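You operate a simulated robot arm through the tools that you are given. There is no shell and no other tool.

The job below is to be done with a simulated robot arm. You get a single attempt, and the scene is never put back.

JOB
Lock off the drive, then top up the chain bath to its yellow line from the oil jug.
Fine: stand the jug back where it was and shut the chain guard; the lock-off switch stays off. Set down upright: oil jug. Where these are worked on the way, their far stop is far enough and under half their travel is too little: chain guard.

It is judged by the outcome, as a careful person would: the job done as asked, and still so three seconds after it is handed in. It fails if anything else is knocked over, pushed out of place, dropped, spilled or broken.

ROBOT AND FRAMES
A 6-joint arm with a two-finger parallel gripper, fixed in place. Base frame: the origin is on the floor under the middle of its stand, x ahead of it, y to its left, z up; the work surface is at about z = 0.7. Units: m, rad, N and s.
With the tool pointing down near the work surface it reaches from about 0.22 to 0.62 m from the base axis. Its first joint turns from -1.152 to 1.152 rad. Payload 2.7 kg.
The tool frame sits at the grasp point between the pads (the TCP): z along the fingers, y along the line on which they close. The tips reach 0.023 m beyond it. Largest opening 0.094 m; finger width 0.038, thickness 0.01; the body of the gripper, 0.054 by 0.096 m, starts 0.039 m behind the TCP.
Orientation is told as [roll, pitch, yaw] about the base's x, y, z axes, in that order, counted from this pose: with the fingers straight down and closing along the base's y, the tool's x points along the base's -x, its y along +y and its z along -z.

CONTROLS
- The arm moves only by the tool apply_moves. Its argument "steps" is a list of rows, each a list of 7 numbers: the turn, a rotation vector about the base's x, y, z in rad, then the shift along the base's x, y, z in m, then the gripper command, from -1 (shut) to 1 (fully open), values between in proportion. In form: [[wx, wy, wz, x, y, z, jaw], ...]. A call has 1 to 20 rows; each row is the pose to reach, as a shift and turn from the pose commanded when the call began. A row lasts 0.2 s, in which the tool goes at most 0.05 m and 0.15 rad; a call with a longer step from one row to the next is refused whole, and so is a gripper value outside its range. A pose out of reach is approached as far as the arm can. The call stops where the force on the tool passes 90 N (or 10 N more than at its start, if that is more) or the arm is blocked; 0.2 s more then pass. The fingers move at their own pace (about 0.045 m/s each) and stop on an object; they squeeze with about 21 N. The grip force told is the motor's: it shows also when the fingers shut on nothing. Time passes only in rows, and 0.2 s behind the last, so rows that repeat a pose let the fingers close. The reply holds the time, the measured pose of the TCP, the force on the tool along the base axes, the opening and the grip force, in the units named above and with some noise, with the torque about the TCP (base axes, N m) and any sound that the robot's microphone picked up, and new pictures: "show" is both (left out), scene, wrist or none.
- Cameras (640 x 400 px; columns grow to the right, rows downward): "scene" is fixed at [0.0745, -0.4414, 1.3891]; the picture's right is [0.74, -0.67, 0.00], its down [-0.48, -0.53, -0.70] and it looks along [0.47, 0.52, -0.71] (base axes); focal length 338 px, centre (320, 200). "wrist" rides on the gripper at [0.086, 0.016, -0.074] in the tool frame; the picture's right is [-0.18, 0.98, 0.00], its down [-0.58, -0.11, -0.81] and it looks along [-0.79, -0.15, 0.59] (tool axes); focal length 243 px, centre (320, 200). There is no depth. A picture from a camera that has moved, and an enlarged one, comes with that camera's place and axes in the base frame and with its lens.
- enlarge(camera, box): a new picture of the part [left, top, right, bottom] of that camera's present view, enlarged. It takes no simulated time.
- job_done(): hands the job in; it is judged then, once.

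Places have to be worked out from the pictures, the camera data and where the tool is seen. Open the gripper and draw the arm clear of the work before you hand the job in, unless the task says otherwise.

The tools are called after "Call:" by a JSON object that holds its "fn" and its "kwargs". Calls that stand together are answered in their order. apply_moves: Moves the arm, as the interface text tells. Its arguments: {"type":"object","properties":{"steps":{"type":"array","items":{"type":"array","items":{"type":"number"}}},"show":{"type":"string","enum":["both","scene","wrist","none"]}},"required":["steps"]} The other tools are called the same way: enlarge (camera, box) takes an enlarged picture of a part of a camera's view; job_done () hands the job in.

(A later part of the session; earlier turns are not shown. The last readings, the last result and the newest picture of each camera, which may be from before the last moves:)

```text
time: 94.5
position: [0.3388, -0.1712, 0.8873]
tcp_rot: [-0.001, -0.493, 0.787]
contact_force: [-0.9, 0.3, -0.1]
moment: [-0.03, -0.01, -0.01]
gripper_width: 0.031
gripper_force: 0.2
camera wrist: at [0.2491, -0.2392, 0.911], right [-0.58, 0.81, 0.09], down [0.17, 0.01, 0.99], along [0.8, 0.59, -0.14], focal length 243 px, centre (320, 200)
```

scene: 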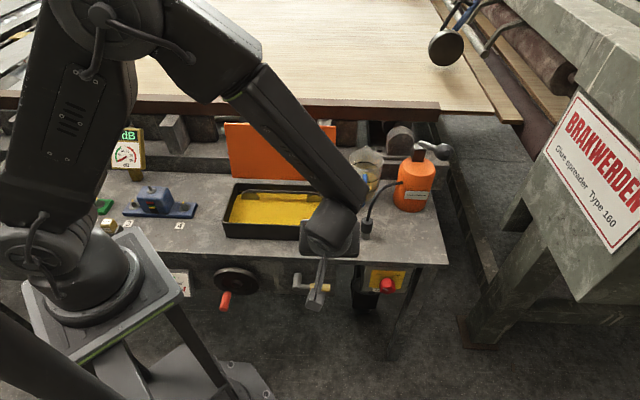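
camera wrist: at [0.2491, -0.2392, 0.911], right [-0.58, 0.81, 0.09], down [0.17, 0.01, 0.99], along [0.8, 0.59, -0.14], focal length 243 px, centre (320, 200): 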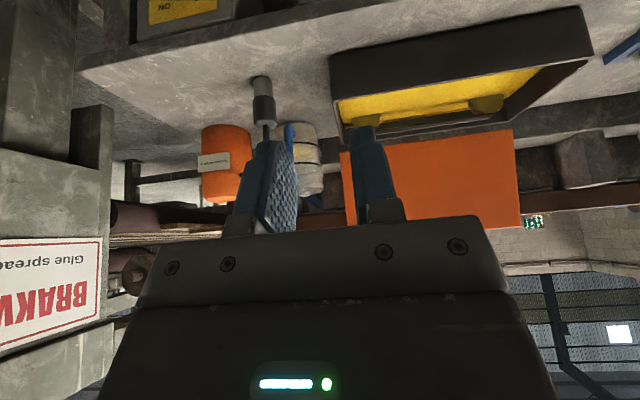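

This gives a low-angle view into the bath. I'll zoom in on the line.

Call:
{"fn": "enlarge", "kwargs": {"camera": "wrist", "box": [325, 55, 425, 150]}}

Call:
{"fn": "enlarge", "kwargs": {"camera": "wrist", "box": [410, 50, 600, 150]}}

Call:
{"fn": "enlarge", "kwargs": {"camera": "wrist", "box": [328, 95, 378, 135]}}

```text
4.21 times, centred on (375, 102) of wrist
camera zoom: at [0.2491, -0.2392, 0.911], right [-0.58, 0.81, 0.09], down [0.17, 0.01, 0.99], along [0.8, 0.59, -0.14], focal length 1022 px, centre (88, 610)
```

zoom: 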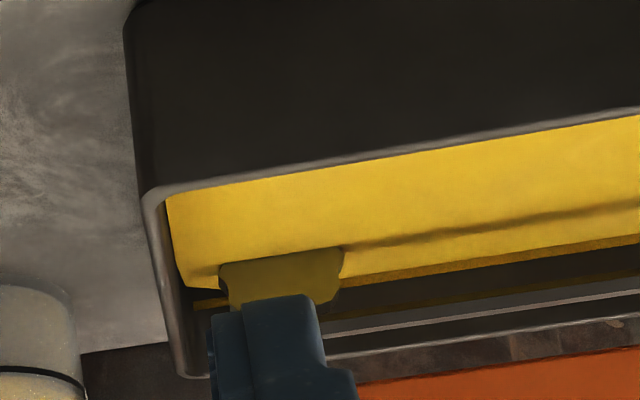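

```text
3.37 times, centred on (505, 100) of wrist
camera zoom: at [0.2491, -0.2392, 0.911], right [-0.58, 0.81, 0.09], down [0.17, 0.01, 0.99], along [0.8, 0.59, -0.14], focal length 817 px, centre (-303, 537)
```

zoom: 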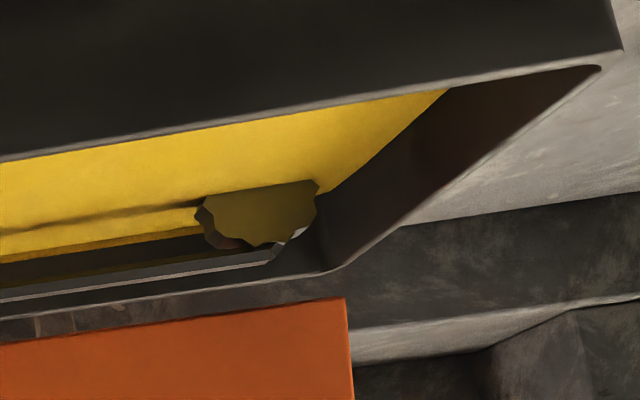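

```text
10.00 times, centred on (353, 115) of wrist
camera zoom: at [0.2491, -0.2392, 0.911], right [-0.58, 0.81, 0.09], down [0.17, 0.01, 0.99], along [0.8, 0.59, -0.14], focal length 2426 px, centre (-10, 1050)
```

zoom: 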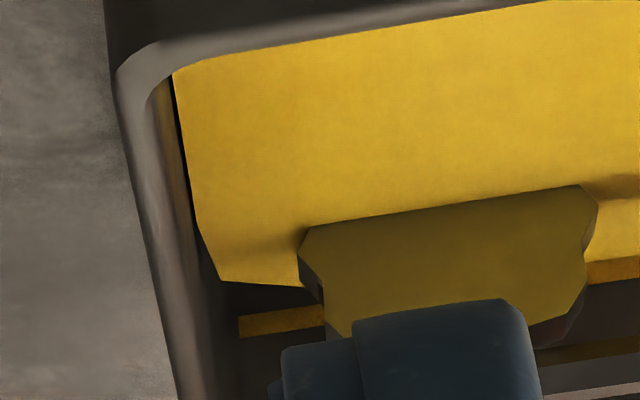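

Here the line shows as a darker strip directly behind the oil's back edge. I'll enlarge it further to see how much is covered.

Call:
{"fn": "enlarge", "kwargs": {"camera": "wrist", "box": [380, 100, 420, 125]}}

Call:
{"fn": "enlarge", "kwargs": {"camera": "wrist", "box": [420, 95, 460, 120]}}

Call:
{"fn": "enlarge", "kwargs": {"camera": "wrist", "box": [335, 112, 375, 137]}}

```text
16.00 times, centred on (400, 112) of wrist
camera zoom: at [0.2491, -0.2392, 0.911], right [-0.58, 0.81, 0.09], down [0.17, 0.01, 0.99], along [0.8, 0.59, -0.14], focal length 3882 px, centre (-960, 1600)
```

zoom: 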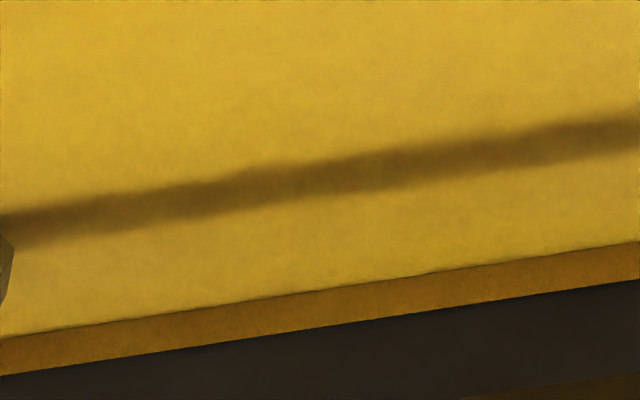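

```text
16.00 times, centred on (440, 108) of wrist
camera zoom: at [0.2491, -0.2392, 0.911], right [-0.58, 0.81, 0.09], down [0.17, 0.01, 0.99], along [0.8, 0.59, -0.14], focal length 3882 px, centre (-1600, 1680)
```

zoom: 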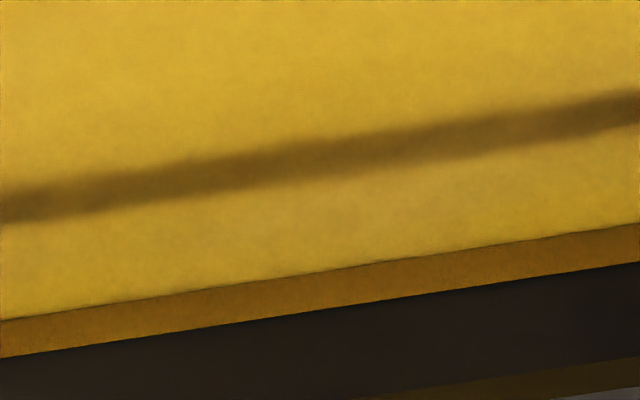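

```text
16.00 times, centred on (355, 124) of wrist
camera zoom: at [0.2491, -0.2392, 0.911], right [-0.58, 0.81, 0.09], down [0.17, 0.01, 0.99], along [0.8, 0.59, -0.14], focal length 3882 px, centre (-240, 1408)
```

zoom: 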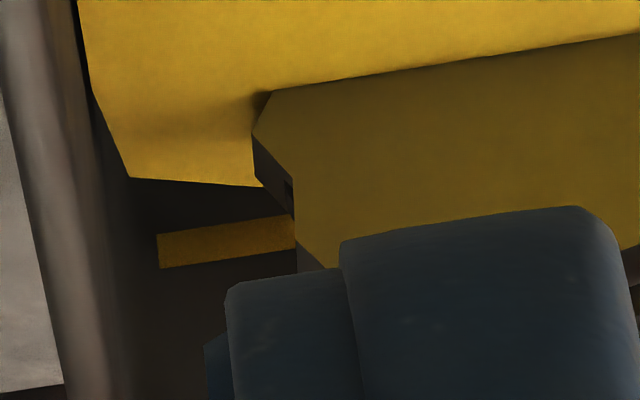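

From this angle the oil has just reached the bottom edge of the 4 mm line, about 1.7 mm under its centre. A careful person would bring it onto the line, so I'll go back for the jug and add about 50 ml. First, the reverse path to the jug stand-off.

Call:
{"fn": "apply_moves", "kwargs": {"steps": [[0, 0, -0.086, 0.0085, 0.0065, 0.02, -0.34], [0, 0, -0.176, 0.0235, 0.0215, 0.04, -0.34], [0, 0, -0.306, 0.0385, 0.0365, 0.055, -0.34], [0, 0, -0.436, 0.0535, 0.0515, 0.065, -0.34], [0, 0, -0.566, 0.0735, 0.0715, 0.07, -0.34], [0, 0, -0.696, 0.0935, 0.0915, 0.07, -0.34], [0, 0, -0.826, 0.1135, 0.1115, 0.07, -0.34], [0, 0, -0.956, 0.1285, 0.1315, 0.07, -0.34], [0, 0, -1.086, 0.1435, 0.1465, 0.07, -0.34], [0, 0, -1.186, 0.1535, 0.1565, 0.05, -0.34], [0, 0, -1.186, 0.1535, 0.1565, 0.02, -0.34]]}}

```text
time: 96.9
position: [0.4922, -0.0138, 0.9069]
tcp_rot: [0.0, -0.494, -0.4]
contact_force: [0.3, 0.5, -0.9]
moment: [0.01, -0.03, 0.0]
gripper_width: 0.031
gripper_force: 0.0
camera wrist: at [0.3963, 0.0434, 0.931], right [0.53, 0.84, 0.09], down [0.08, -0.15, 0.99], along [0.84, -0.52, -0.15], focal length 243 px, centre (320, 200)
```

scene: 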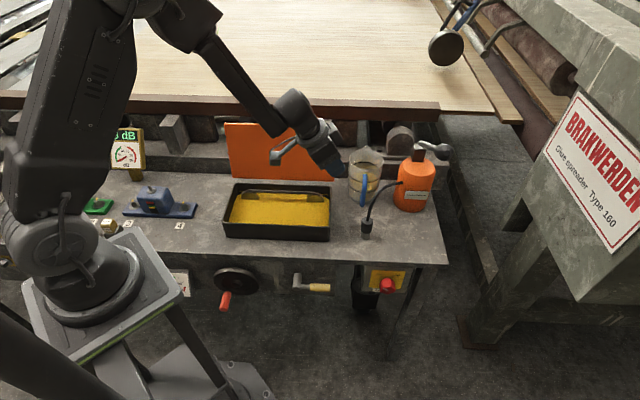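
wrist: 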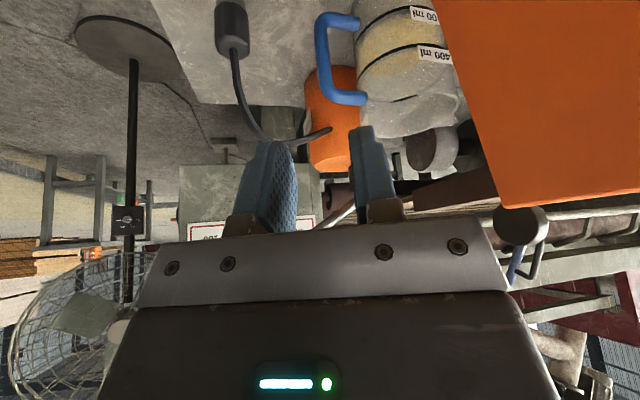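

Exactly back on the approach line. I'll go in to just short of the handle and confirm the alignment.

Call:
{"fn": "apply_moves", "kwargs": {"steps": [[0, 0, 0, 0.0109, -0.0046, -0.022, -0.34], [0, 0, 0, 0.0218, -0.0092, -0.044, -0.34], [0, 0, 0, 0.0306, -0.0129, -0.0617, -0.34], [0, 0, 0, 0.0393, -0.0166, -0.0793, -0.34], [0, 0, 0, 0.0458, -0.0193, -0.0926, -0.34], [0, 0, 0, 0.0524, -0.0221, -0.1058, -0.34], [0, 0, 0, 0.0589, -0.0249, -0.119, -0.34]], "show": "wrist"}}

Call:
{"fn": "enlarge", "kwargs": {"camera": "wrist", "box": [220, 40, 420, 230]}}

```text
time: 98.5
position: [0.549, -0.0391, 0.7878]
tcp_rot: [0.0, -0.492, -0.401]
contact_force: [-0.4, 0.8, 1.2]
moment: [0.02, 0.0, -0.01]
gripper_width: 0.0309
gripper_force: 0.0
camera wrist: at [0.4547, 0.0184, 0.8116], right [0.53, 0.84, 0.09], down [0.08, -0.15, 0.99], along [0.84, -0.52, -0.15], focal length 243 px, centre (320, 200)
```

wrist: 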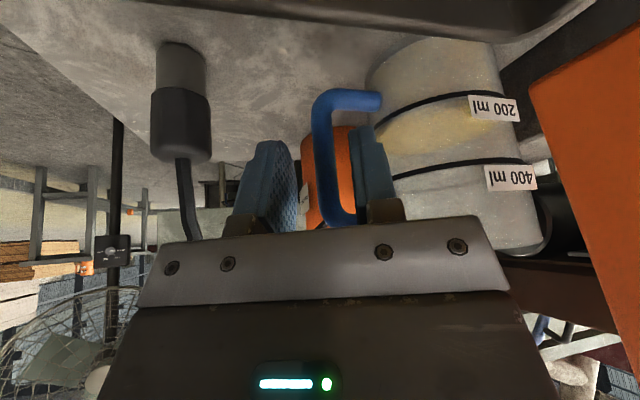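

```text
2.11 times, centred on (320, 135) of wrist
camera zoom: at [0.4547, 0.0184, 0.8116], right [0.53, 0.84, 0.09], down [0.08, -0.15, 0.99], along [0.84, -0.52, -0.15], focal length 511 px, centre (320, 337)
```

zoom: 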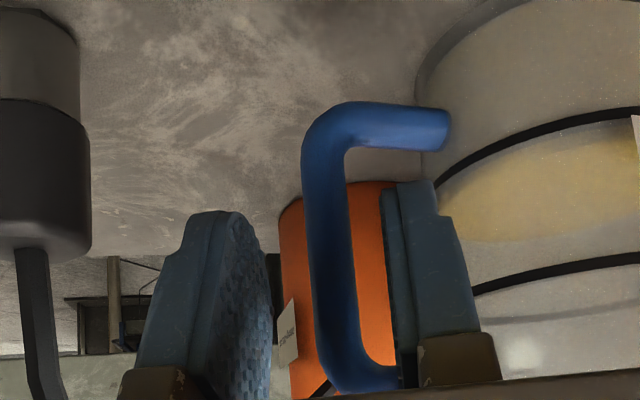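

Alignment matches the first pick. I'll do the final advance, then close and hold.

Call:
{"fn": "apply_moves", "kwargs": {"steps": [[0, 0, 0, 0.0058, -0.0016, -0.0115, -0.34], [0, 0, 0, 0.0114, -0.0033, -0.0225, -0.34], [0, 0, 0, 0.0114, -0.0033, -0.0225, -1], [0, 0, 0, 0.0114, -0.0033, -0.0225, -1], [0, 0, 0, 0.0114, -0.0033, -0.0225, -1], [0, 0, 0, 0.0114, -0.0033, -0.0225, -1], [0, 0, 0, 0.0114, -0.0033, -0.0225, -1], [0, 0, 0, 0.0114, -0.0033, -0.0225, -1]], "show": "wrist"}}

Call:
{"fn": "enlarge", "kwargs": {"camera": "wrist", "box": [220, 40, 420, 230]}}

```text
time: 100.3
position: [0.562, -0.0426, 0.7656]
tcp_rot: [0.001, -0.492, -0.401]
contact_force: [0.3, -0.5, 0.4]
moment: [-0.03, -0.05, 0.0]
gripper_width: 0.012
gripper_force: 21.0
camera wrist: at [0.4662, 0.0152, 0.7898], right [0.53, 0.84, 0.09], down [0.08, -0.15, 0.99], along [0.84, -0.52, -0.15], focal length 243 px, centre (320, 200)
```

wrist: 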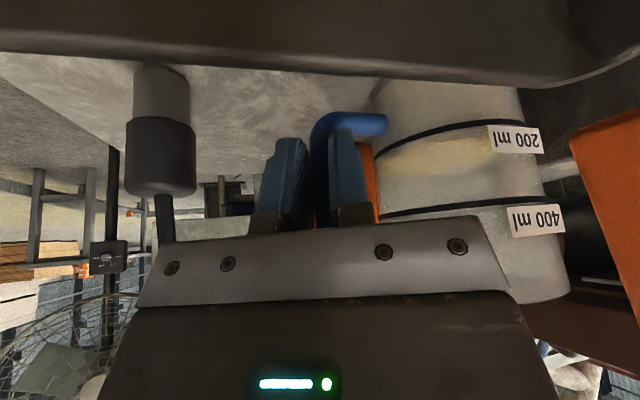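

```text
2.11 times, centred on (320, 135) of wrist
camera zoom: at [0.4662, 0.0152, 0.7898], right [0.53, 0.84, 0.09], down [0.08, -0.15, 0.99], along [0.84, -0.52, -0.15], focal length 511 px, centre (320, 337)
```

zoom: 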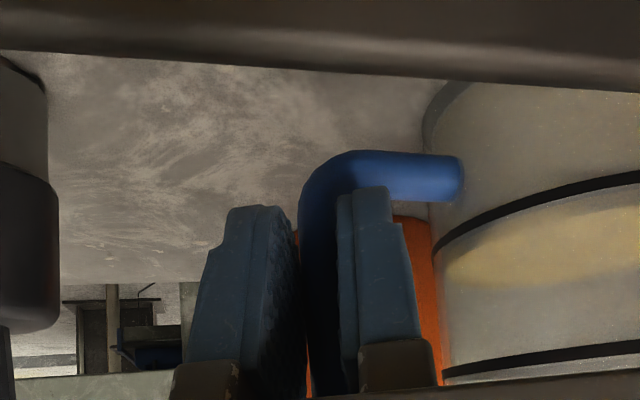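

Gripped again (width 0.012, 21 N). I'll start the lift in tiny steps as before and check that the load comes on.

Call:
{"fn": "apply_moves", "kwargs": {"steps": [[0, 0, 0, 0, 0, 0.001, -1], [0, 0, 0, 0, 0, 0.002, -1], [0, 0, 0, 0, 0, 0.003, -1], [0, 0, 0, 0, 0, 0.004, -1]], "show": "none"}}

Call:
{"fn": "apply_moves", "kwargs": {"steps": [[0, 0, 0, 0, 0, 0.001, -1], [0, 0, 0, 0, 0, 0.002, -1], [0, 0, 0, 0, 0, 0.003, -1], [0, 0, 0, 0, 0, 0.004, -1]], "show": "none"}}

Call:
{"fn": "apply_moves", "kwargs": {"steps": [[0, 0, 0, 0, 0, 0.001, -1], [0, 0, 0, 0, 0, 0.002, -1], [0, 0, 0, 0, 0, 0.003, -1], [0, 0, 0, 0, 0, 0.004, -1]], "show": "wrist"}}

Call:
{"fn": "enlarge", "kwargs": {"camera": "scene", "box": [335, 140, 415, 190]}}

```text
time: 101.3
position: [0.5624, -0.0419, 0.7697]
tcp_rot: [0.0, -0.492, -0.399]
contact_force: [0.6, -0.5, -2.9]
moment: [-0.13, 0.19, -0.01]
gripper_width: 0.0125
gripper_force: 20.7
```

```text
time: 102.3
position: [0.5625, -0.0413, 0.7731]
tcp_rot: [0.0, -0.493, -0.4]
contact_force: [0.9, 0.0, -3.7]
moment: [-0.12, 0.21, 0.0]
gripper_width: 0.0124
gripper_force: 21.1
```

```text
time: 103.3
position: [0.5627, -0.0423, 0.7778]
tcp_rot: [0.0, -0.494, -0.4]
contact_force: [0.7, -0.4, -2.9]
moment: [-0.09, 0.21, 0.0]
gripper_width: 0.0124
gripper_force: 20.8
camera wrist: at [0.4666, 0.0154, 0.8019], right [0.53, 0.84, 0.09], down [0.08, -0.15, 0.99], along [0.84, -0.52, -0.15], focal length 243 px, centre (320, 200)
```

wrist: 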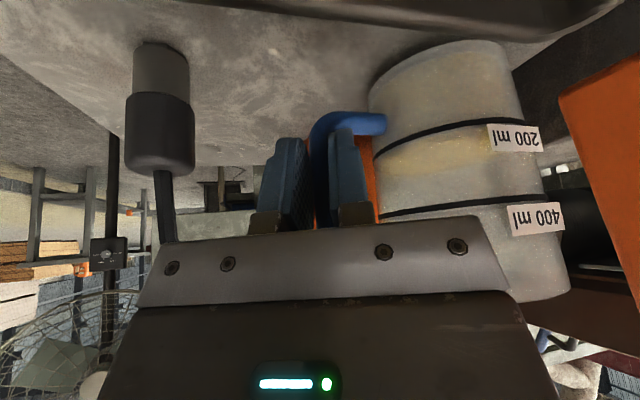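

```text
8.00 times, centred on (375, 165) of scene
camera zoom: at [0.0745, -0.4414, 1.3891], right [0.74, -0.67, 0.0], down [-0.48, -0.53, -0.7], along [0.47, 0.52, -0.71], focal length 2706 px, centre (-120, 480)
```

zoom: 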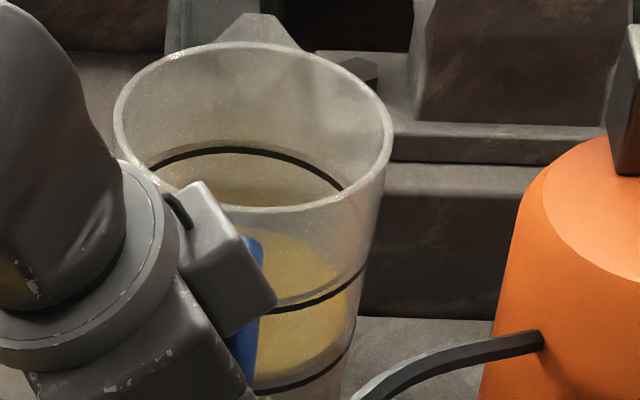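

Carrying about 3.2 N cleanly. Same smooth lift as before.

Call:
{"fn": "apply_moves", "kwargs": {"steps": [[0, 0, 0, 0, 0, 0.002, -1], [0, 0, 0, 0, 0, 0.005, -1], [0, 0, 0, 0, 0, 0.009, -1], [0, 0, 0, 0, 0, 0.014, -1], [0, 0, 0, 0, 0, 0.02, -1], [0, 0, 0, 0, 0, 0.027, -1], [0, 0, 0, 0, 0, 0.035, -1], [0, 0, 0, 0, 0, 0.044, -1], [0, 0, 0, 0, 0, 0.053, -1], [0, 0, 0, 0, 0, 0.062, -1], [0, 0, 0, 0, 0, 0.071, -1], [0, 0, 0, 0, 0, 0.08, -1], [0, 0, 0, 0, 0, 0.089, -1], [0, 0, 0, 0, 0, 0.098, -1], [0, 0, 0, 0, 0, 0.107, -1], [0, 0, 0, 0, 0, 0.116, -1], [0, 0, 0, 0, 0, 0.124, -1], [0, 0, 0, 0, 0, 0.131, -1], [0, 0, 0, 0, 0, 0.136, -1], [0, 0, 0, 0, 0, 0.138, -1]], "show": "wrist"}}

Call:
{"fn": "apply_moves", "kwargs": {"steps": [[0, 0, 0, 0, 0, 0.003, -1], [0, 0, 0, 0, 0, 0.008, -1], [0, 0, 0, -0.002, -0.002, 0.014, -1], [0, 0, 0, -0.005, -0.005, 0.02, -1], [0, 0, 0, -0.01, -0.01, 0.026, -1], [0, 0, 0, -0.016, -0.016, 0.03, -1], [0, 0, 0, -0.023, -0.023, 0.032, -1], [0, 0, 0, -0.031, -0.031, 0.032, -1], [0, 0, 0, -0.039, -0.039, 0.032, -1], [0, 0, 0, -0.048, -0.046, 0.032, -1], [0, 0, 0, -0.058, -0.052, 0.032, -1], [0, 0, 0, -0.069, -0.055, 0.032, -1], [0, 0, 0, -0.081, -0.056, 0.032, -1], [0, 0, 0, -0.093, -0.055, 0.032, -1], [0, 0, 0, -0.105, -0.052, 0.032, -1], [0, 0, 0, -0.117, -0.047, 0.032, -1], [0, 0, 0, -0.128, -0.041, 0.032, -1], [0, 0, 0, -0.138, -0.035, 0.032, -1], [0, 0, 0, -0.146, -0.03, 0.032, -1], [0, 0, 0, -0.15, -0.027, 0.032, -1]]}}

```text
time: 107.5
position: [0.5631, -0.0424, 0.9159]
tcp_rot: [0.001, -0.493, -0.401]
contact_force: [0.1, 0.5, -2.9]
moment: [-0.12, 0.23, -0.01]
gripper_width: 0.0123
gripper_force: 21.1
camera wrist: at [0.4667, 0.0153, 0.9396], right [0.53, 0.84, 0.09], down [0.08, -0.15, 0.99], along [0.84, -0.52, -0.15], focal length 243 px, centre (320, 200)
```

wrist: 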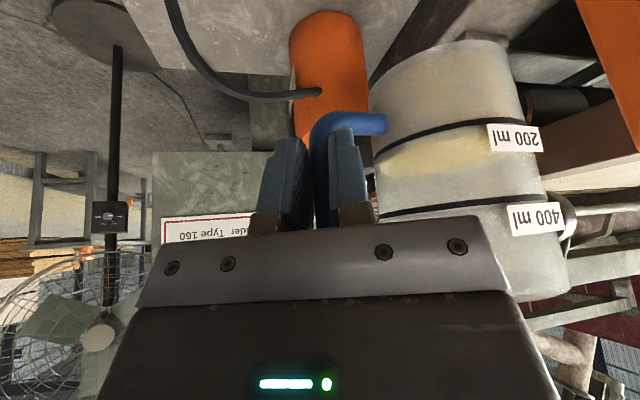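

```text
time: 111.7
position: [0.4125, -0.0694, 0.9475]
tcp_rot: [-0.001, -0.493, -0.402]
contact_force: [-0.2, -0.4, -3.3]
moment: [-0.13, 0.2, 0.0]
gripper_width: 0.0123
gripper_force: 21.4
camera wrist: at [0.3168, -0.0119, 0.9716], right [0.53, 0.84, 0.09], down [0.08, -0.15, 0.99], along [0.84, -0.52, -0.15], focal length 243 px, centre (320, 200)
```

scene: 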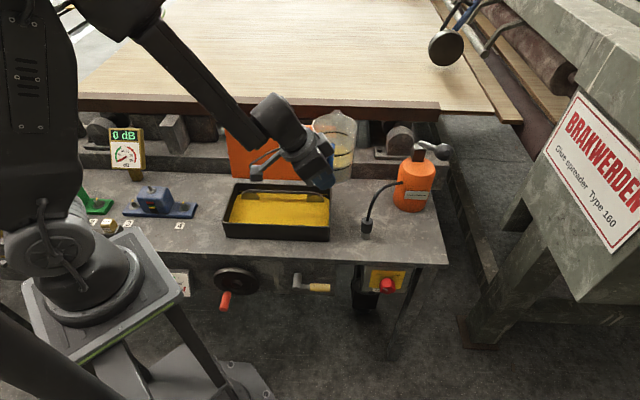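
wrist: 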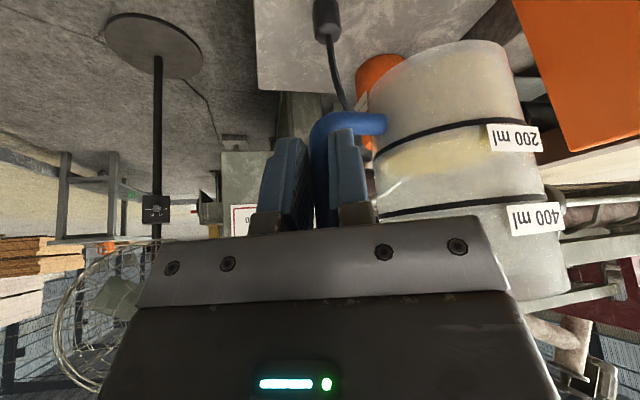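

Still steady. On to the pour position with the initial 15° tilt, the same as before.

Call:
{"fn": "apply_moves", "kwargs": {"steps": [[-0.002, 0.002, 0, -0.0009, 0.0001, -0.0002, -1], [-0.007, 0.007, 0, -0.0034, 0.0006, -0.0006, -1], [-0.017, 0.017, 0, -0.0077, 0.0013, -0.0014, -1], [-0.028, 0.028, 0, -0.0129, 0.0022, -0.0022, -1], [-0.041, 0.041, 0, -0.0189, 0.0032, -0.0033, -1], [-0.0555, 0.0555, 0, -0.0257, 0.0043, -0.0045, -1], [-0.07, 0.07, 0, -0.0326, 0.0055, -0.0057, -1], [-0.085, 0.085, 0, -0.0395, 0.0066, -0.0069, -1], [-0.1, 0.1, 0, -0.0463, 0.0078, -0.0081, -1], [-0.115, 0.115, 0, -0.0532, 0.0089, -0.0093, -1], [-0.13, 0.13, 0, -0.06, 0.0101, -0.0105, -1], [-0.144, 0.144, 0, -0.0669, 0.0112, -0.0117, -1], [-0.157, 0.157, 0, -0.0729, 0.0122, -0.0128, -1], [-0.168, 0.168, 0, -0.0781, 0.0131, -0.0137, -1], [-0.178, 0.178, 0, -0.0824, 0.0138, -0.0144, -1], [-0.183, 0.183, 0, -0.085, 0.0143, -0.0149, -1], [-0.185, 0.185, 0, -0.0858, 0.0144, -0.015, -1]], "show": "wrist"}}

Call:
{"fn": "enlarge", "kwargs": {"camera": "scene", "box": [312, 186, 332, 206]}}

Call:
{"fn": "enlarge", "kwargs": {"camera": "scene", "box": [232, 184, 256, 208]}}

```text
time: 115.3
position: [0.3263, -0.0551, 0.9323]
tcp_rot: [-0.262, -0.381, -0.289]
contact_force: [0.5, -0.3, -3.6]
moment: [-0.13, 0.18, 0.0]
gripper_width: 0.0126
gripper_force: 20.6
camera wrist: at [0.2364, 0.0075, 0.9627], right [0.53, 0.83, -0.17], down [0.26, 0.03, 0.97], along [0.81, -0.55, -0.2], focal length 243 px, centre (320, 200)
```

wrist: 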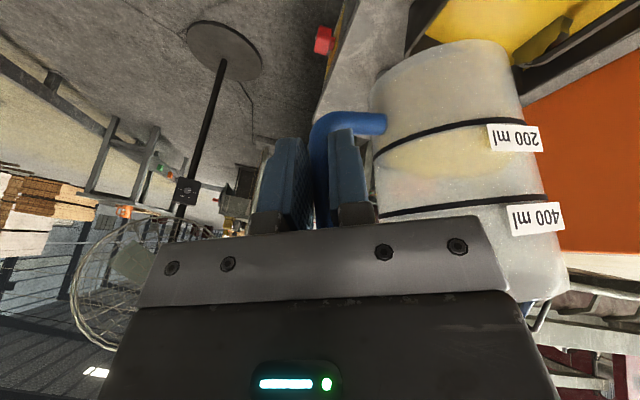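

```text
16.00 times, centred on (322, 196) of scene
camera zoom: at [0.0745, -0.4414, 1.3891], right [0.74, -0.67, 0.0], down [-0.48, -0.53, -0.7], along [0.47, 0.52, -0.71], focal length 5411 px, centre (288, 264)
```

zoom: 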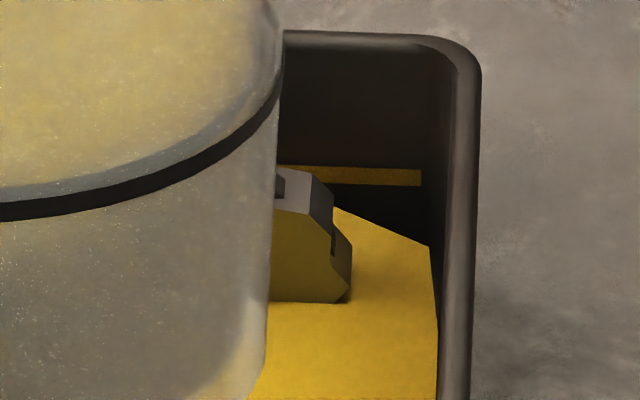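

```text
16.00 times, centred on (244, 196) of scene
camera zoom: at [0.0745, -0.4414, 1.3891], right [0.74, -0.67, 0.0], down [-0.48, -0.53, -0.7], along [0.47, 0.52, -0.71], focal length 5411 px, centre (1536, 264)
```

zoom: 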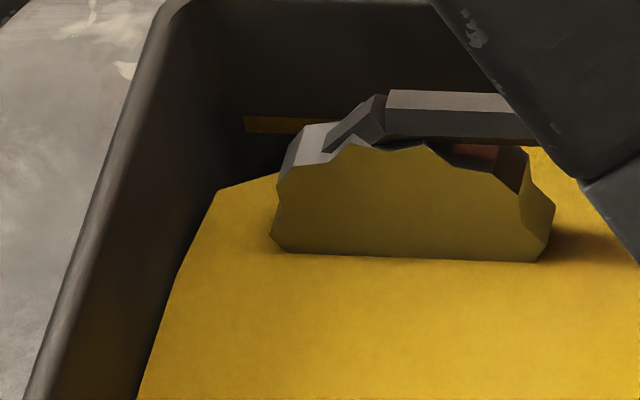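

Reference marks before the second pour: right corner at 246, left sprocket waterline at 253/262 (zoomed px). I'll tilt along the same path to 52°, which shouldn't quite pour with the reduced fill.

Call:
{"fn": "apply_moves", "kwargs": {"steps": [[-0.0185, 0.0185, 0, -0.0021, -0.0021, -0.0045, -1], [-0.0494, 0.0494, 0, -0.0057, -0.0057, -0.012, -1], [-0.0864, 0.0864, 0, -0.01, -0.01, -0.0211, -1], [-0.1234, 0.1234, 0, -0.0131, -0.0131, -0.0251, -1], [-0.1604, 0.1604, 0, -0.0161, -0.0161, -0.0291, -1], [-0.1851, 0.1851, 0, -0.0165, -0.0165, -0.0261, -1], [-0.2098, 0.2098, 0, -0.0168, -0.0168, -0.0231, -1], [-0.2345, 0.2345, 0, -0.0159, -0.0159, -0.0176, -1], [-0.2592, 0.2592, 0, -0.0149, -0.0149, -0.0121, -1], [-0.2838, 0.2838, 0, -0.0137, -0.0137, -0.0067, -1], [-0.3085, 0.3085, 0, -0.0124, -0.0124, -0.0013, -1], [-0.3332, 0.3332, 0, -0.011, -0.011, 0.004, -1], [-0.3579, 0.3579, 0, -0.0095, -0.0095, 0.0092, -1], [-0.3826, 0.3826, 0, -0.0077, -0.0077, 0.0143, -1], [-0.4073, 0.4073, 0, -0.0059, -0.0059, 0.0194, -1], [-0.432, 0.432, 0, -0.004, -0.004, 0.0243, -1], [-0.4566, 0.4566, 0, -0.002, -0.002, 0.0291, -1]]}}

Call:
{"fn": "enlarge", "kwargs": {"camera": "scene", "box": [312, 186, 332, 206]}}

Call:
{"fn": "enlarge", "kwargs": {"camera": "scene", "box": [232, 184, 256, 208]}}

```text
time: 118.9
position: [0.3247, -0.0573, 0.9616]
tcp_rot: [-0.82, -0.031, -0.17]
contact_force: [0.1, -0.1, -2.3]
moment: [-0.06, 0.11, 0.02]
gripper_width: 0.0124
gripper_force: 21.1
camera wrist: at [0.25, 0.0215, 0.9971], right [0.32, 0.63, -0.71], down [0.64, 0.41, 0.65], along [0.7, -0.66, -0.27], focal length 243 px, centre (320, 200)
```

scene: 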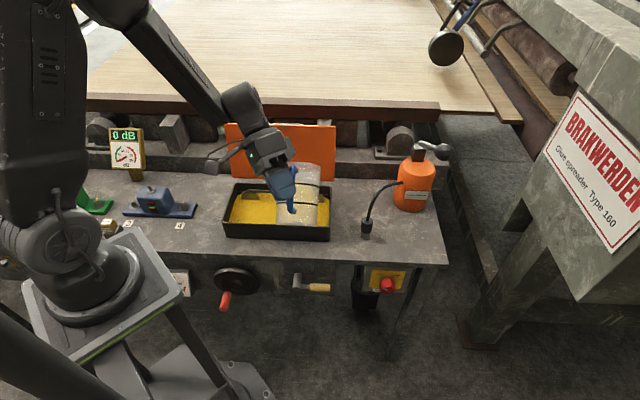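
wrist: 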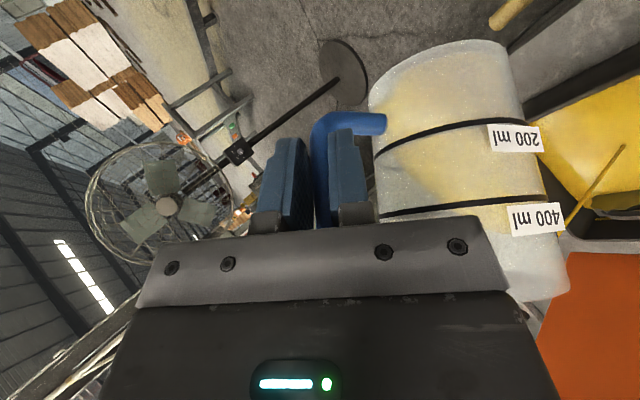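

```text
16.00 times, centred on (322, 196) of scene
camera zoom: at [0.0745, -0.4414, 1.3891], right [0.74, -0.67, 0.0], down [-0.48, -0.53, -0.7], along [0.47, 0.52, -0.71], focal length 5411 px, centre (288, 264)
```

zoom: 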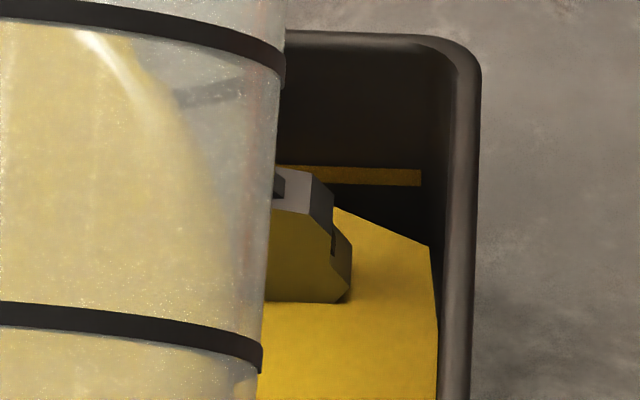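

```text
16.00 times, centred on (244, 196) of scene
camera zoom: at [0.0745, -0.4414, 1.3891], right [0.74, -0.67, 0.0], down [-0.48, -0.53, -0.7], along [0.47, 0.52, -0.71], focal length 5411 px, centre (1536, 264)
```

zoom: 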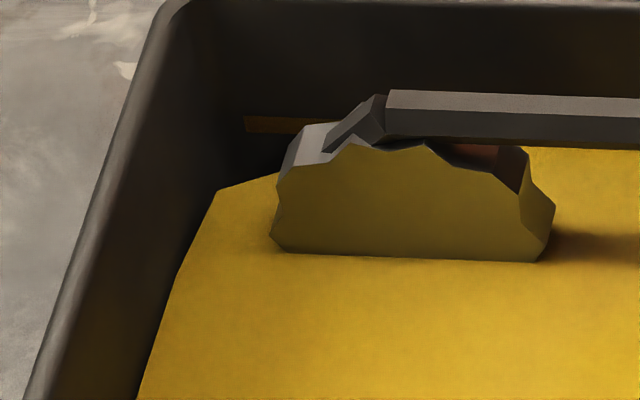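

A thin stream has started already at 52°. I'll tilt 2° more and hold one second.

Call:
{"fn": "apply_moves", "kwargs": {"steps": [[-0.0124, 0.0124, 0, 0.0011, 0.0011, 0.0024, -1], [-0.0247, 0.0247, 0, 0.0022, 0.0022, 0.0047, -1], [-0.0247, 0.0247, 0, 0.0022, 0.0022, 0.0047, -1], [-0.0247, 0.0247, 0, 0.0022, 0.0022, 0.0047, -1], [-0.0247, 0.0247, 0, 0.0022, 0.0022, 0.0047, -1], [-0.0247, 0.0247, 0, 0.0022, 0.0022, 0.0047, -1]], "show": "wrist"}}

Call:
{"fn": "enlarge", "kwargs": {"camera": "scene", "box": [312, 186, 332, 206]}}

Call:
{"fn": "enlarge", "kwargs": {"camera": "scene", "box": [232, 184, 256, 208]}}

```text
time: 120.3
position: [0.3269, -0.0537, 0.9671]
tcp_rot: [-0.848, -0.011, -0.17]
contact_force: [0.2, -0.5, -2.8]
moment: [-0.06, 0.12, 0.0]
gripper_width: 0.0124
gripper_force: 21.1
camera wrist: at [0.253, 0.0248, 1.0018], right [0.3, 0.61, -0.73], down [0.66, 0.43, 0.62], along [0.69, -0.67, -0.27], focal length 243 px, centre (320, 200)
```

wrist: 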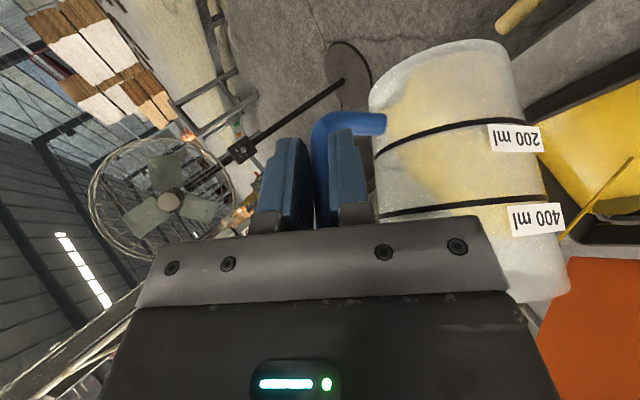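

```text
16.00 times, centred on (322, 196) of scene
camera zoom: at [0.0745, -0.4414, 1.3891], right [0.74, -0.67, 0.0], down [-0.48, -0.53, -0.7], along [0.47, 0.52, -0.71], focal length 5411 px, centre (288, 264)
```

zoom: 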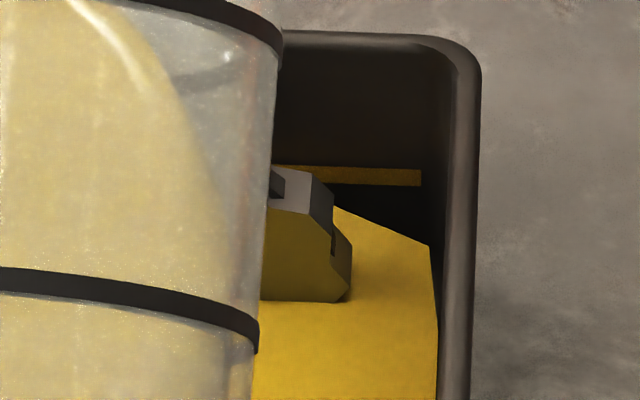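

```text
16.00 times, centred on (244, 196) of scene
camera zoom: at [0.0745, -0.4414, 1.3891], right [0.74, -0.67, 0.0], down [-0.48, -0.53, -0.7], along [0.47, 0.52, -0.71], focal length 5411 px, centre (1536, 264)
```

zoom: 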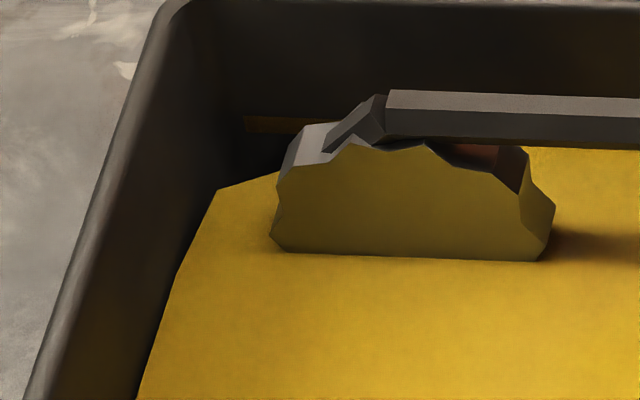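

About one zoomed pixel of the six needed. I'll go up another 3° and hold.

Call:
{"fn": "apply_moves", "kwargs": {"steps": [[-0.0124, 0.0124, 0, 0.0012, 0.0012, 0.0022, -1], [-0.0247, 0.0247, 0, 0.0024, 0.0024, 0.0045, -1], [-0.037, 0.037, 0, 0.0035, 0.0035, 0.0067, -1], [-0.037, 0.037, 0, 0.0035, 0.0035, 0.0067, -1], [-0.037, 0.037, 0, 0.0035, 0.0035, 0.0067, -1], [-0.037, 0.037, 0, 0.0035, 0.0035, 0.0067, -1], [-0.037, 0.037, 0, 0.0035, 0.0035, 0.0067, -1]], "show": "wrist"}}

Call:
{"fn": "enlarge", "kwargs": {"camera": "scene", "box": [312, 186, 332, 206]}}

Call:
{"fn": "enlarge", "kwargs": {"camera": "scene", "box": [232, 184, 256, 208]}}

```text
time: 121.9
position: [0.3298, -0.0514, 0.9736]
tcp_rot: [-0.891, 0.02, -0.17]
contact_force: [-0.3, 0.2, -2.2]
moment: [-0.02, 0.07, -0.01]
gripper_width: 0.0123
gripper_force: 20.8
camera wrist: at [0.2579, 0.0296, 1.0082], right [0.27, 0.58, -0.77], down [0.68, 0.45, 0.58], along [0.68, -0.68, -0.27], focal length 243 px, centre (320, 200)
```

wrist: 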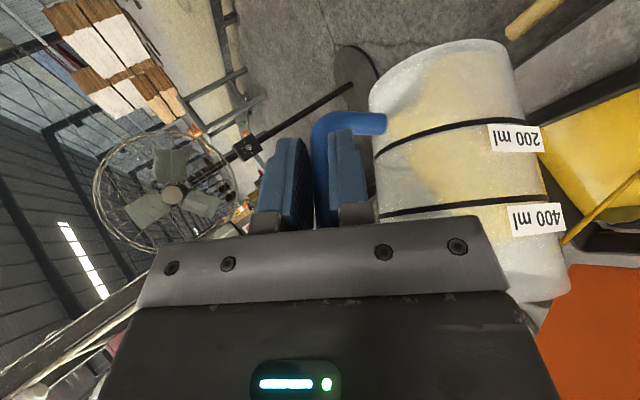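

```text
16.00 times, centred on (322, 196) of scene
camera zoom: at [0.0745, -0.4414, 1.3891], right [0.74, -0.67, 0.0], down [-0.48, -0.53, -0.7], along [0.47, 0.52, -0.71], focal length 5411 px, centre (288, 264)
```

zoom: 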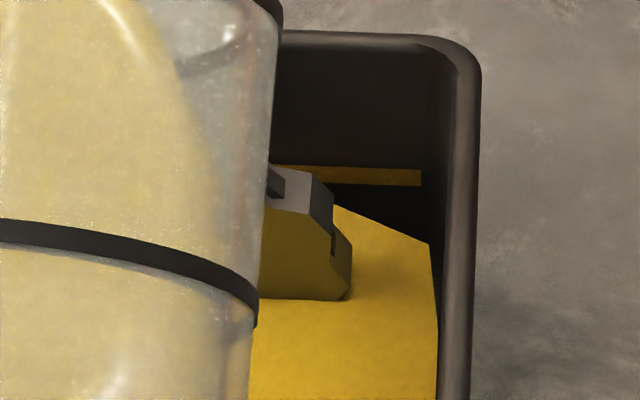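

```text
16.00 times, centred on (244, 196) of scene
camera zoom: at [0.0745, -0.4414, 1.3891], right [0.74, -0.67, 0.0], down [-0.48, -0.53, -0.7], along [0.47, 0.52, -0.71], focal length 5411 px, centre (1536, 264)
```

zoom: 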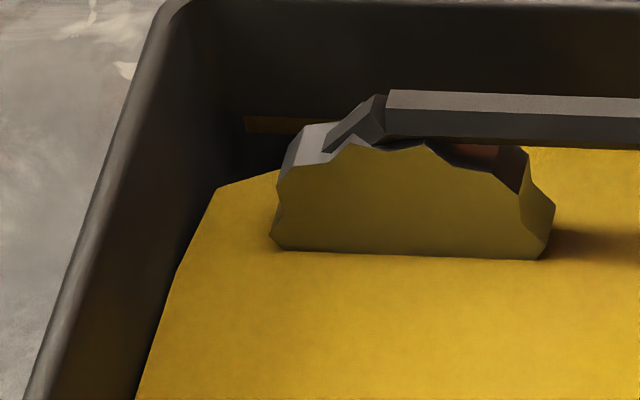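

Now about 2–2.5 px of 6. I'll hold 1.2 s more and recheck.

Call:
{"fn": "apply_moves", "kwargs": {"steps": [[-0.0124, 0.0124, 0, 0.0012, 0.0012, 0.0022, -1], [-0.0124, 0.0124, 0, 0.0012, 0.0012, 0.0022, -1], [-0.0124, 0.0124, 0, 0.0012, 0.0012, 0.0022, -1], [-0.0124, 0.0124, 0, 0.0012, 0.0012, 0.0022, -1], [-0.0124, 0.0124, 0, 0.0012, 0.0012, 0.0022, -1]], "show": "none"}}

Call:
{"fn": "enlarge", "kwargs": {"camera": "scene", "box": [312, 186, 332, 206]}}

Call:
{"fn": "enlarge", "kwargs": {"camera": "scene", "box": [232, 184, 256, 208]}}

```text
time: 123.1
position: [0.3315, -0.0502, 0.9752]
tcp_rot: [-0.906, 0.03, -0.172]
contact_force: [0.1, 0.0, -3.5]
moment: [-0.02, 0.11, 0.01]
gripper_width: 0.0123
gripper_force: 20.7
```

```text
16.00 times, centred on (322, 196) of scene
camera zoom: at [0.0745, -0.4414, 1.3891], right [0.74, -0.67, 0.0], down [-0.48, -0.53, -0.7], along [0.47, 0.52, -0.71], focal length 5411 px, centre (288, 264)
```

zoom: 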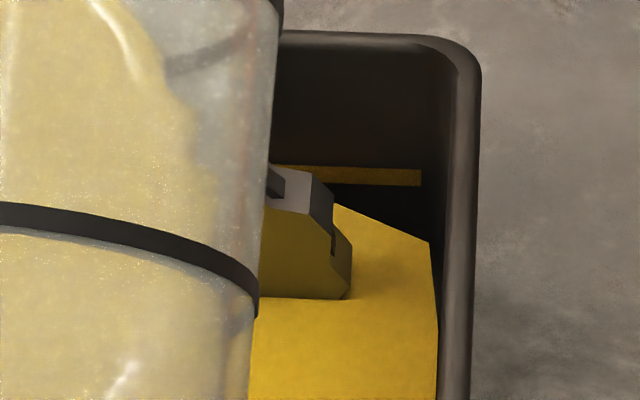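

```text
16.00 times, centred on (244, 196) of scene
camera zoom: at [0.0745, -0.4414, 1.3891], right [0.74, -0.67, 0.0], down [-0.48, -0.53, -0.7], along [0.47, 0.52, -0.71], focal length 5411 px, centre (1536, 264)
```

zoom: 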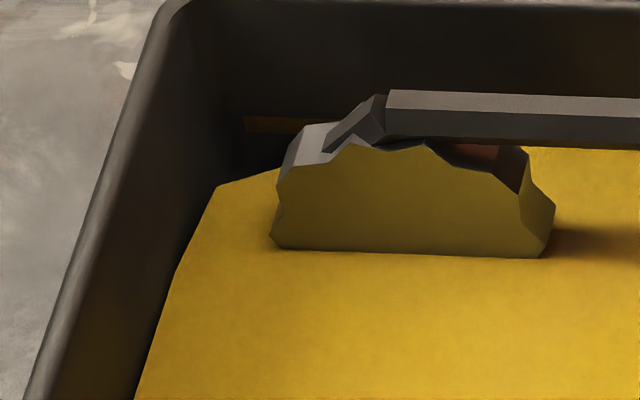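

About 4 of 6 px. I'll hold 0.5 s more and then untilt along the reverse path in the same call.

Call:
{"fn": "apply_moves", "kwargs": {"steps": [[0, 0, 0, 0, 0, 0, -1], [0, 0, 0, 0, 0, 0, -1], [0.0494, -0.0494, 0, -0.0047, -0.0047, -0.0089, -1], [0.0987, -0.0987, 0, -0.0088, -0.0088, -0.0184, -1], [0.1481, -0.1481, 0, -0.0126, -0.0126, -0.0284, -1], [0.1975, -0.1975, 0, -0.0158, -0.0158, -0.0387, -1], [0.2468, -0.2468, 0, -0.0186, -0.0186, -0.0494, -1], [0.2962, -0.2962, 0, -0.0208, -0.0208, -0.0603, -1], [0.3456, -0.3456, 0, -0.0214, -0.0214, -0.0688, -1], [0.3949, -0.3949, 0, -0.019, -0.019, -0.0692, -1], [0.4443, -0.4443, 0, -0.0149, -0.0149, -0.0638, -1], [0.4937, -0.4937, 0, -0.0092, -0.0092, -0.0517, -1], [0.5307, -0.5307, 0, -0.0049, -0.0049, -0.0427, -1]]}}

Call:
{"fn": "enlarge", "kwargs": {"camera": "scene", "box": [312, 186, 332, 206]}}

Call:
{"fn": "enlarge", "kwargs": {"camera": "scene", "box": [232, 184, 256, 208]}}

```text
time: 125.9
position: [0.3272, -0.056, 0.9336]
tcp_rot: [-0.26, -0.381, -0.291]
contact_force: [0.1, -0.1, -3.2]
moment: [-0.09, 0.15, 0.0]
gripper_width: 0.0124
gripper_force: 21.5
camera wrist: at [0.2364, 0.0077, 0.9631], right [0.53, 0.83, -0.17], down [0.26, 0.03, 0.97], along [0.81, -0.55, -0.2], focal length 243 px, centre (320, 200)
```

scene: 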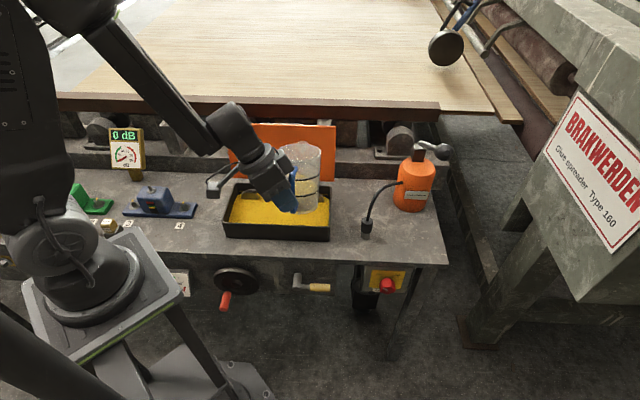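
wrist: 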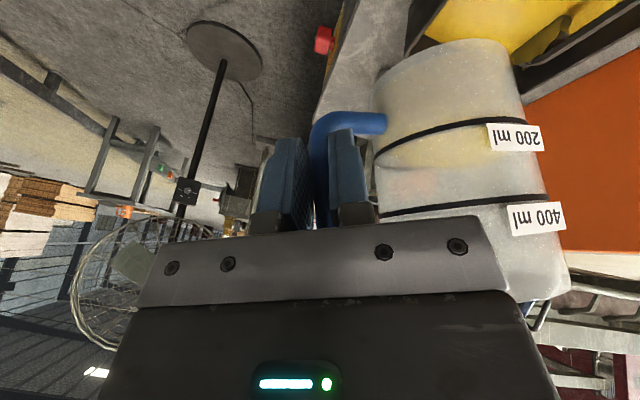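

```text
16.00 times, centred on (322, 196) of scene
camera zoom: at [0.0745, -0.4414, 1.3891], right [0.74, -0.67, 0.0], down [-0.48, -0.53, -0.7], along [0.47, 0.52, -0.71], focal length 5411 px, centre (288, 264)
```

zoom: 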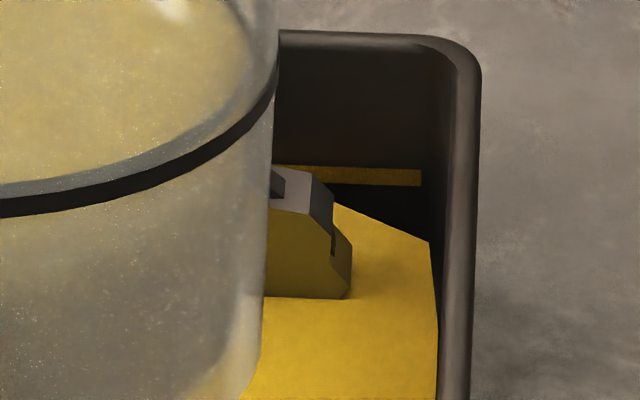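

```text
16.00 times, centred on (244, 196) of scene
camera zoom: at [0.0745, -0.4414, 1.3891], right [0.74, -0.67, 0.0], down [-0.48, -0.53, -0.7], along [0.47, 0.52, -0.71], focal length 5411 px, centre (1536, 264)
```

zoom: 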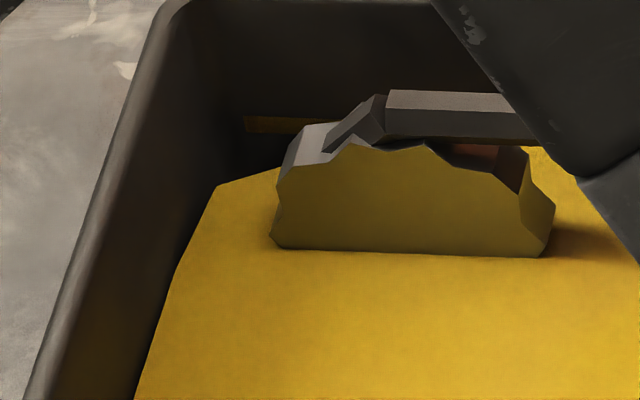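

Level up about 5 px (≈1.2 mm), so the oil is now well within the line's band. I'll bring the jug upright and carry it home along the same path.

Call:
{"fn": "apply_moves", "kwargs": {"steps": [[0.002, -0.002, 0, 0.0009, -0.0001, 0.0002, -1], [0.007, -0.007, 0, 0.0034, -0.0006, 0.0006, -1], [0.017, -0.017, 0, 0.0077, -0.0013, 0.0014, -1], [0.028, -0.028, 0, 0.0129, -0.0022, 0.0022, -1], [0.041, -0.041, 0, 0.0189, -0.0032, 0.0033, -1], [0.0555, -0.0555, 0, 0.0257, -0.0043, 0.0045, -1], [0.07, -0.07, 0, 0.0326, -0.0055, 0.0057, -1], [0.085, -0.085, 0, 0.0395, -0.0066, 0.0069, -1], [0.1, -0.1, 0, 0.0463, -0.0078, 0.0081, -1], [0.115, -0.115, 0, 0.0532, -0.0089, 0.0093, -1], [0.13, -0.13, 0, 0.06, -0.0101, 0.0105, -1], [0.144, -0.144, 0, 0.0669, -0.0112, 0.0117, -1], [0.157, -0.157, 0, 0.0729, -0.0122, 0.0128, -1], [0.168, -0.168, 0, 0.0781, -0.0131, 0.0137, -1], [0.178, -0.178, 0, 0.0824, -0.0138, 0.0144, -1], [0.183, -0.183, 0, 0.085, -0.0143, 0.0149, -1], [0.185, -0.185, 0, 0.0858, -0.0144, 0.015, -1]], "show": "scene"}}

Call:
{"fn": "apply_moves", "kwargs": {"steps": [[0, 0, 0, 0.004, -0.003, 0, -1], [0, 0, 0, 0.012, -0.008, 0, -1], [0, 0, 0, 0.022, -0.014, 0, -1], [0, 0, 0, 0.033, -0.02, 0, -1], [0, 0, 0, 0.045, -0.025, 0, -1], [0, 0, 0, 0.057, -0.028, 0, -1], [0, 0, 0, 0.069, -0.029, 0, -1], [0, 0, 0, 0.081, -0.028, 0, -1], [0, 0, 0, 0.092, -0.025, 0, -1], [0, 0, 0, 0.102, -0.019, 0, -1], [0, 0, 0, 0.111, -0.012, 0, -1], [0, 0, 0, 0.119, -0.004, 0, -1], [0, 0, 0, 0.127, 0.004, 0, -1], [0, 0, 0, 0.134, 0.011, -0.002, -1], [0, 0, 0, 0.14, 0.017, -0.006, -1], [0, 0, 0, 0.145, 0.022, -0.012, -1], [0, 0, 0, 0.148, 0.025, -0.018, -1], [0, 0, 0, 0.15, 0.027, -0.024, -1], [0, 0, 0, 0.15, 0.027, -0.029, -1], [0, 0, 0, 0.15, 0.027, -0.032, -1]]}}

```text
time: 129.5
position: [0.4124, -0.07, 0.948]
tcp_rot: [0.0, -0.494, -0.399]
contact_force: [-0.1, -0.5, -3.3]
moment: [-0.08, 0.17, 0.02]
gripper_width: 0.0123
gripper_force: 20.6
```

scene: 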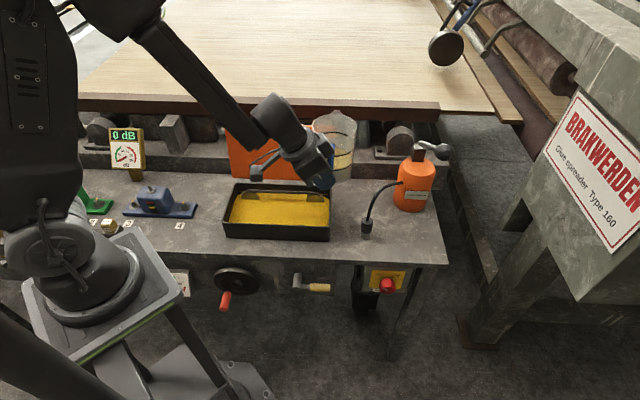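

```text
time: 133.7
position: [0.563, -0.0409, 0.9145]
tcp_rot: [0.0, -0.495, -0.401]
contact_force: [0.7, -0.8, -1.8]
moment: [-0.15, 0.15, -0.02]
gripper_width: 0.0125
gripper_force: 21.4
camera wrist: at [0.4667, 0.0153, 0.9392], right [0.53, 0.84, 0.09], down [0.08, -0.15, 0.99], along [0.84, -0.52, -0.15], focal length 243 px, centre (320, 200)
```

scene: 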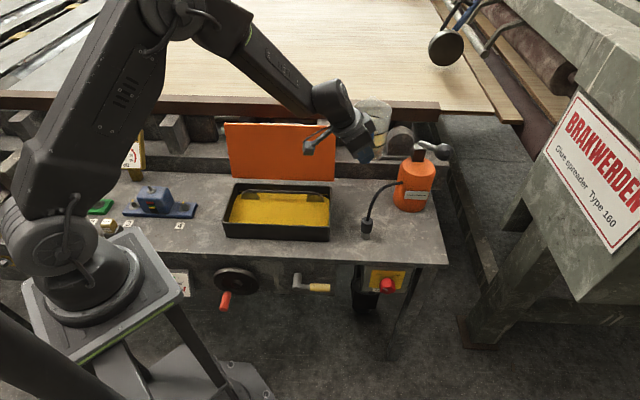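
wrist: 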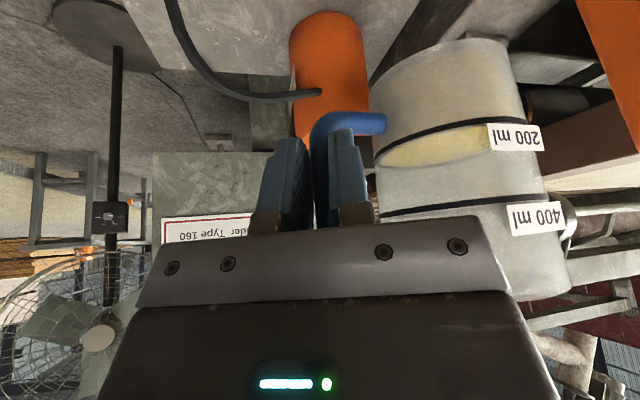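

Level and over its spot. I'll lower it to about 11 mm up, correcting the 2 mm sideways offset on the way.

Call:
{"fn": "apply_moves", "kwargs": {"steps": [[0, 0, 0, 0, 0, -0.002, -1], [0, 0, 0, 0, 0, -0.007, -1], [0, 0, 0, 0.0003, -0.0003, -0.014, -1], [0, 0, 0, 0.0006, -0.0006, -0.023, -1], [0, 0, 0, 0.0009, -0.0009, -0.032, -1], [0, 0, 0, 0.0012, -0.0012, -0.041, -1], [0, 0, 0, 0.0015, -0.0015, -0.05, -1], [0, 0, 0, 0.0017, -0.0017, -0.059, -1], [0, 0, 0, 0.0017, -0.0017, -0.068, -1], [0, 0, 0, 0.0017, -0.0017, -0.077, -1], [0, 0, 0, 0.0017, -0.0017, -0.086, -1], [0, 0, 0, 0.0017, -0.0017, -0.095, -1], [0, 0, 0, 0.0017, -0.0017, -0.104, -1], [0, 0, 0, 0.0017, -0.0017, -0.112, -1], [0, 0, 0, 0.0017, -0.0017, -0.119, -1], [0, 0, 0, 0.0017, -0.0017, -0.125, -1], [0, 0, 0, 0.0017, -0.0017, -0.13, -1], [0, 0, 0, 0.0017, -0.0017, -0.134, -1], [0, 0, 0, 0.0017, -0.0017, -0.137, -1], [0, 0, 0, 0.0017, -0.0017, -0.139, -1]], "show": "none"}}

Call:
{"fn": "enlarge", "kwargs": {"camera": "scene", "box": [335, 140, 415, 190]}}

Call:
{"fn": "enlarge", "kwargs": {"camera": "scene", "box": [335, 165, 415, 215]}}

```text
time: 137.9
position: [0.5652, -0.0447, 0.776]
tcp_rot: [-0.001, -0.493, -0.403]
contact_force: [0.1, 0.1, -2.4]
moment: [-0.07, 0.21, -0.03]
gripper_width: 0.0123
gripper_force: 20.9
```

```text
8.00 times, centred on (375, 165) of scene
camera zoom: at [0.0745, -0.4414, 1.3891], right [0.74, -0.67, 0.0], down [-0.48, -0.53, -0.7], along [0.47, 0.52, -0.71], focal length 2706 px, centre (-120, 480)
```

zoom: 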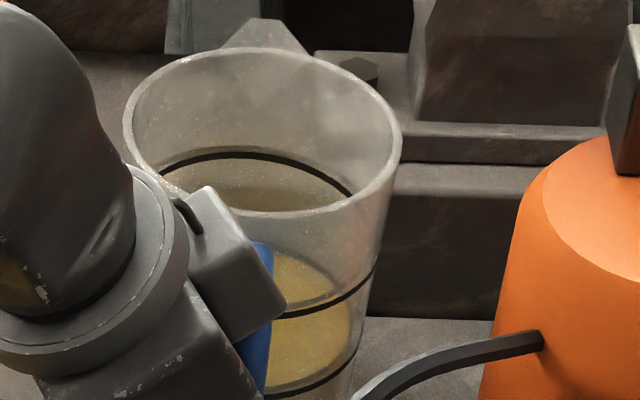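

```text
8.00 times, centred on (375, 190) of scene
camera zoom: at [0.0745, -0.4414, 1.3891], right [0.74, -0.67, 0.0], down [-0.48, -0.53, -0.7], along [0.47, 0.52, -0.71], focal length 2706 px, centre (-120, 280)
```

zoom: 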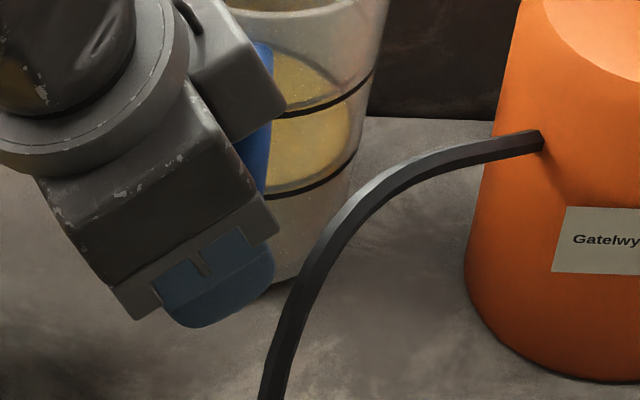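

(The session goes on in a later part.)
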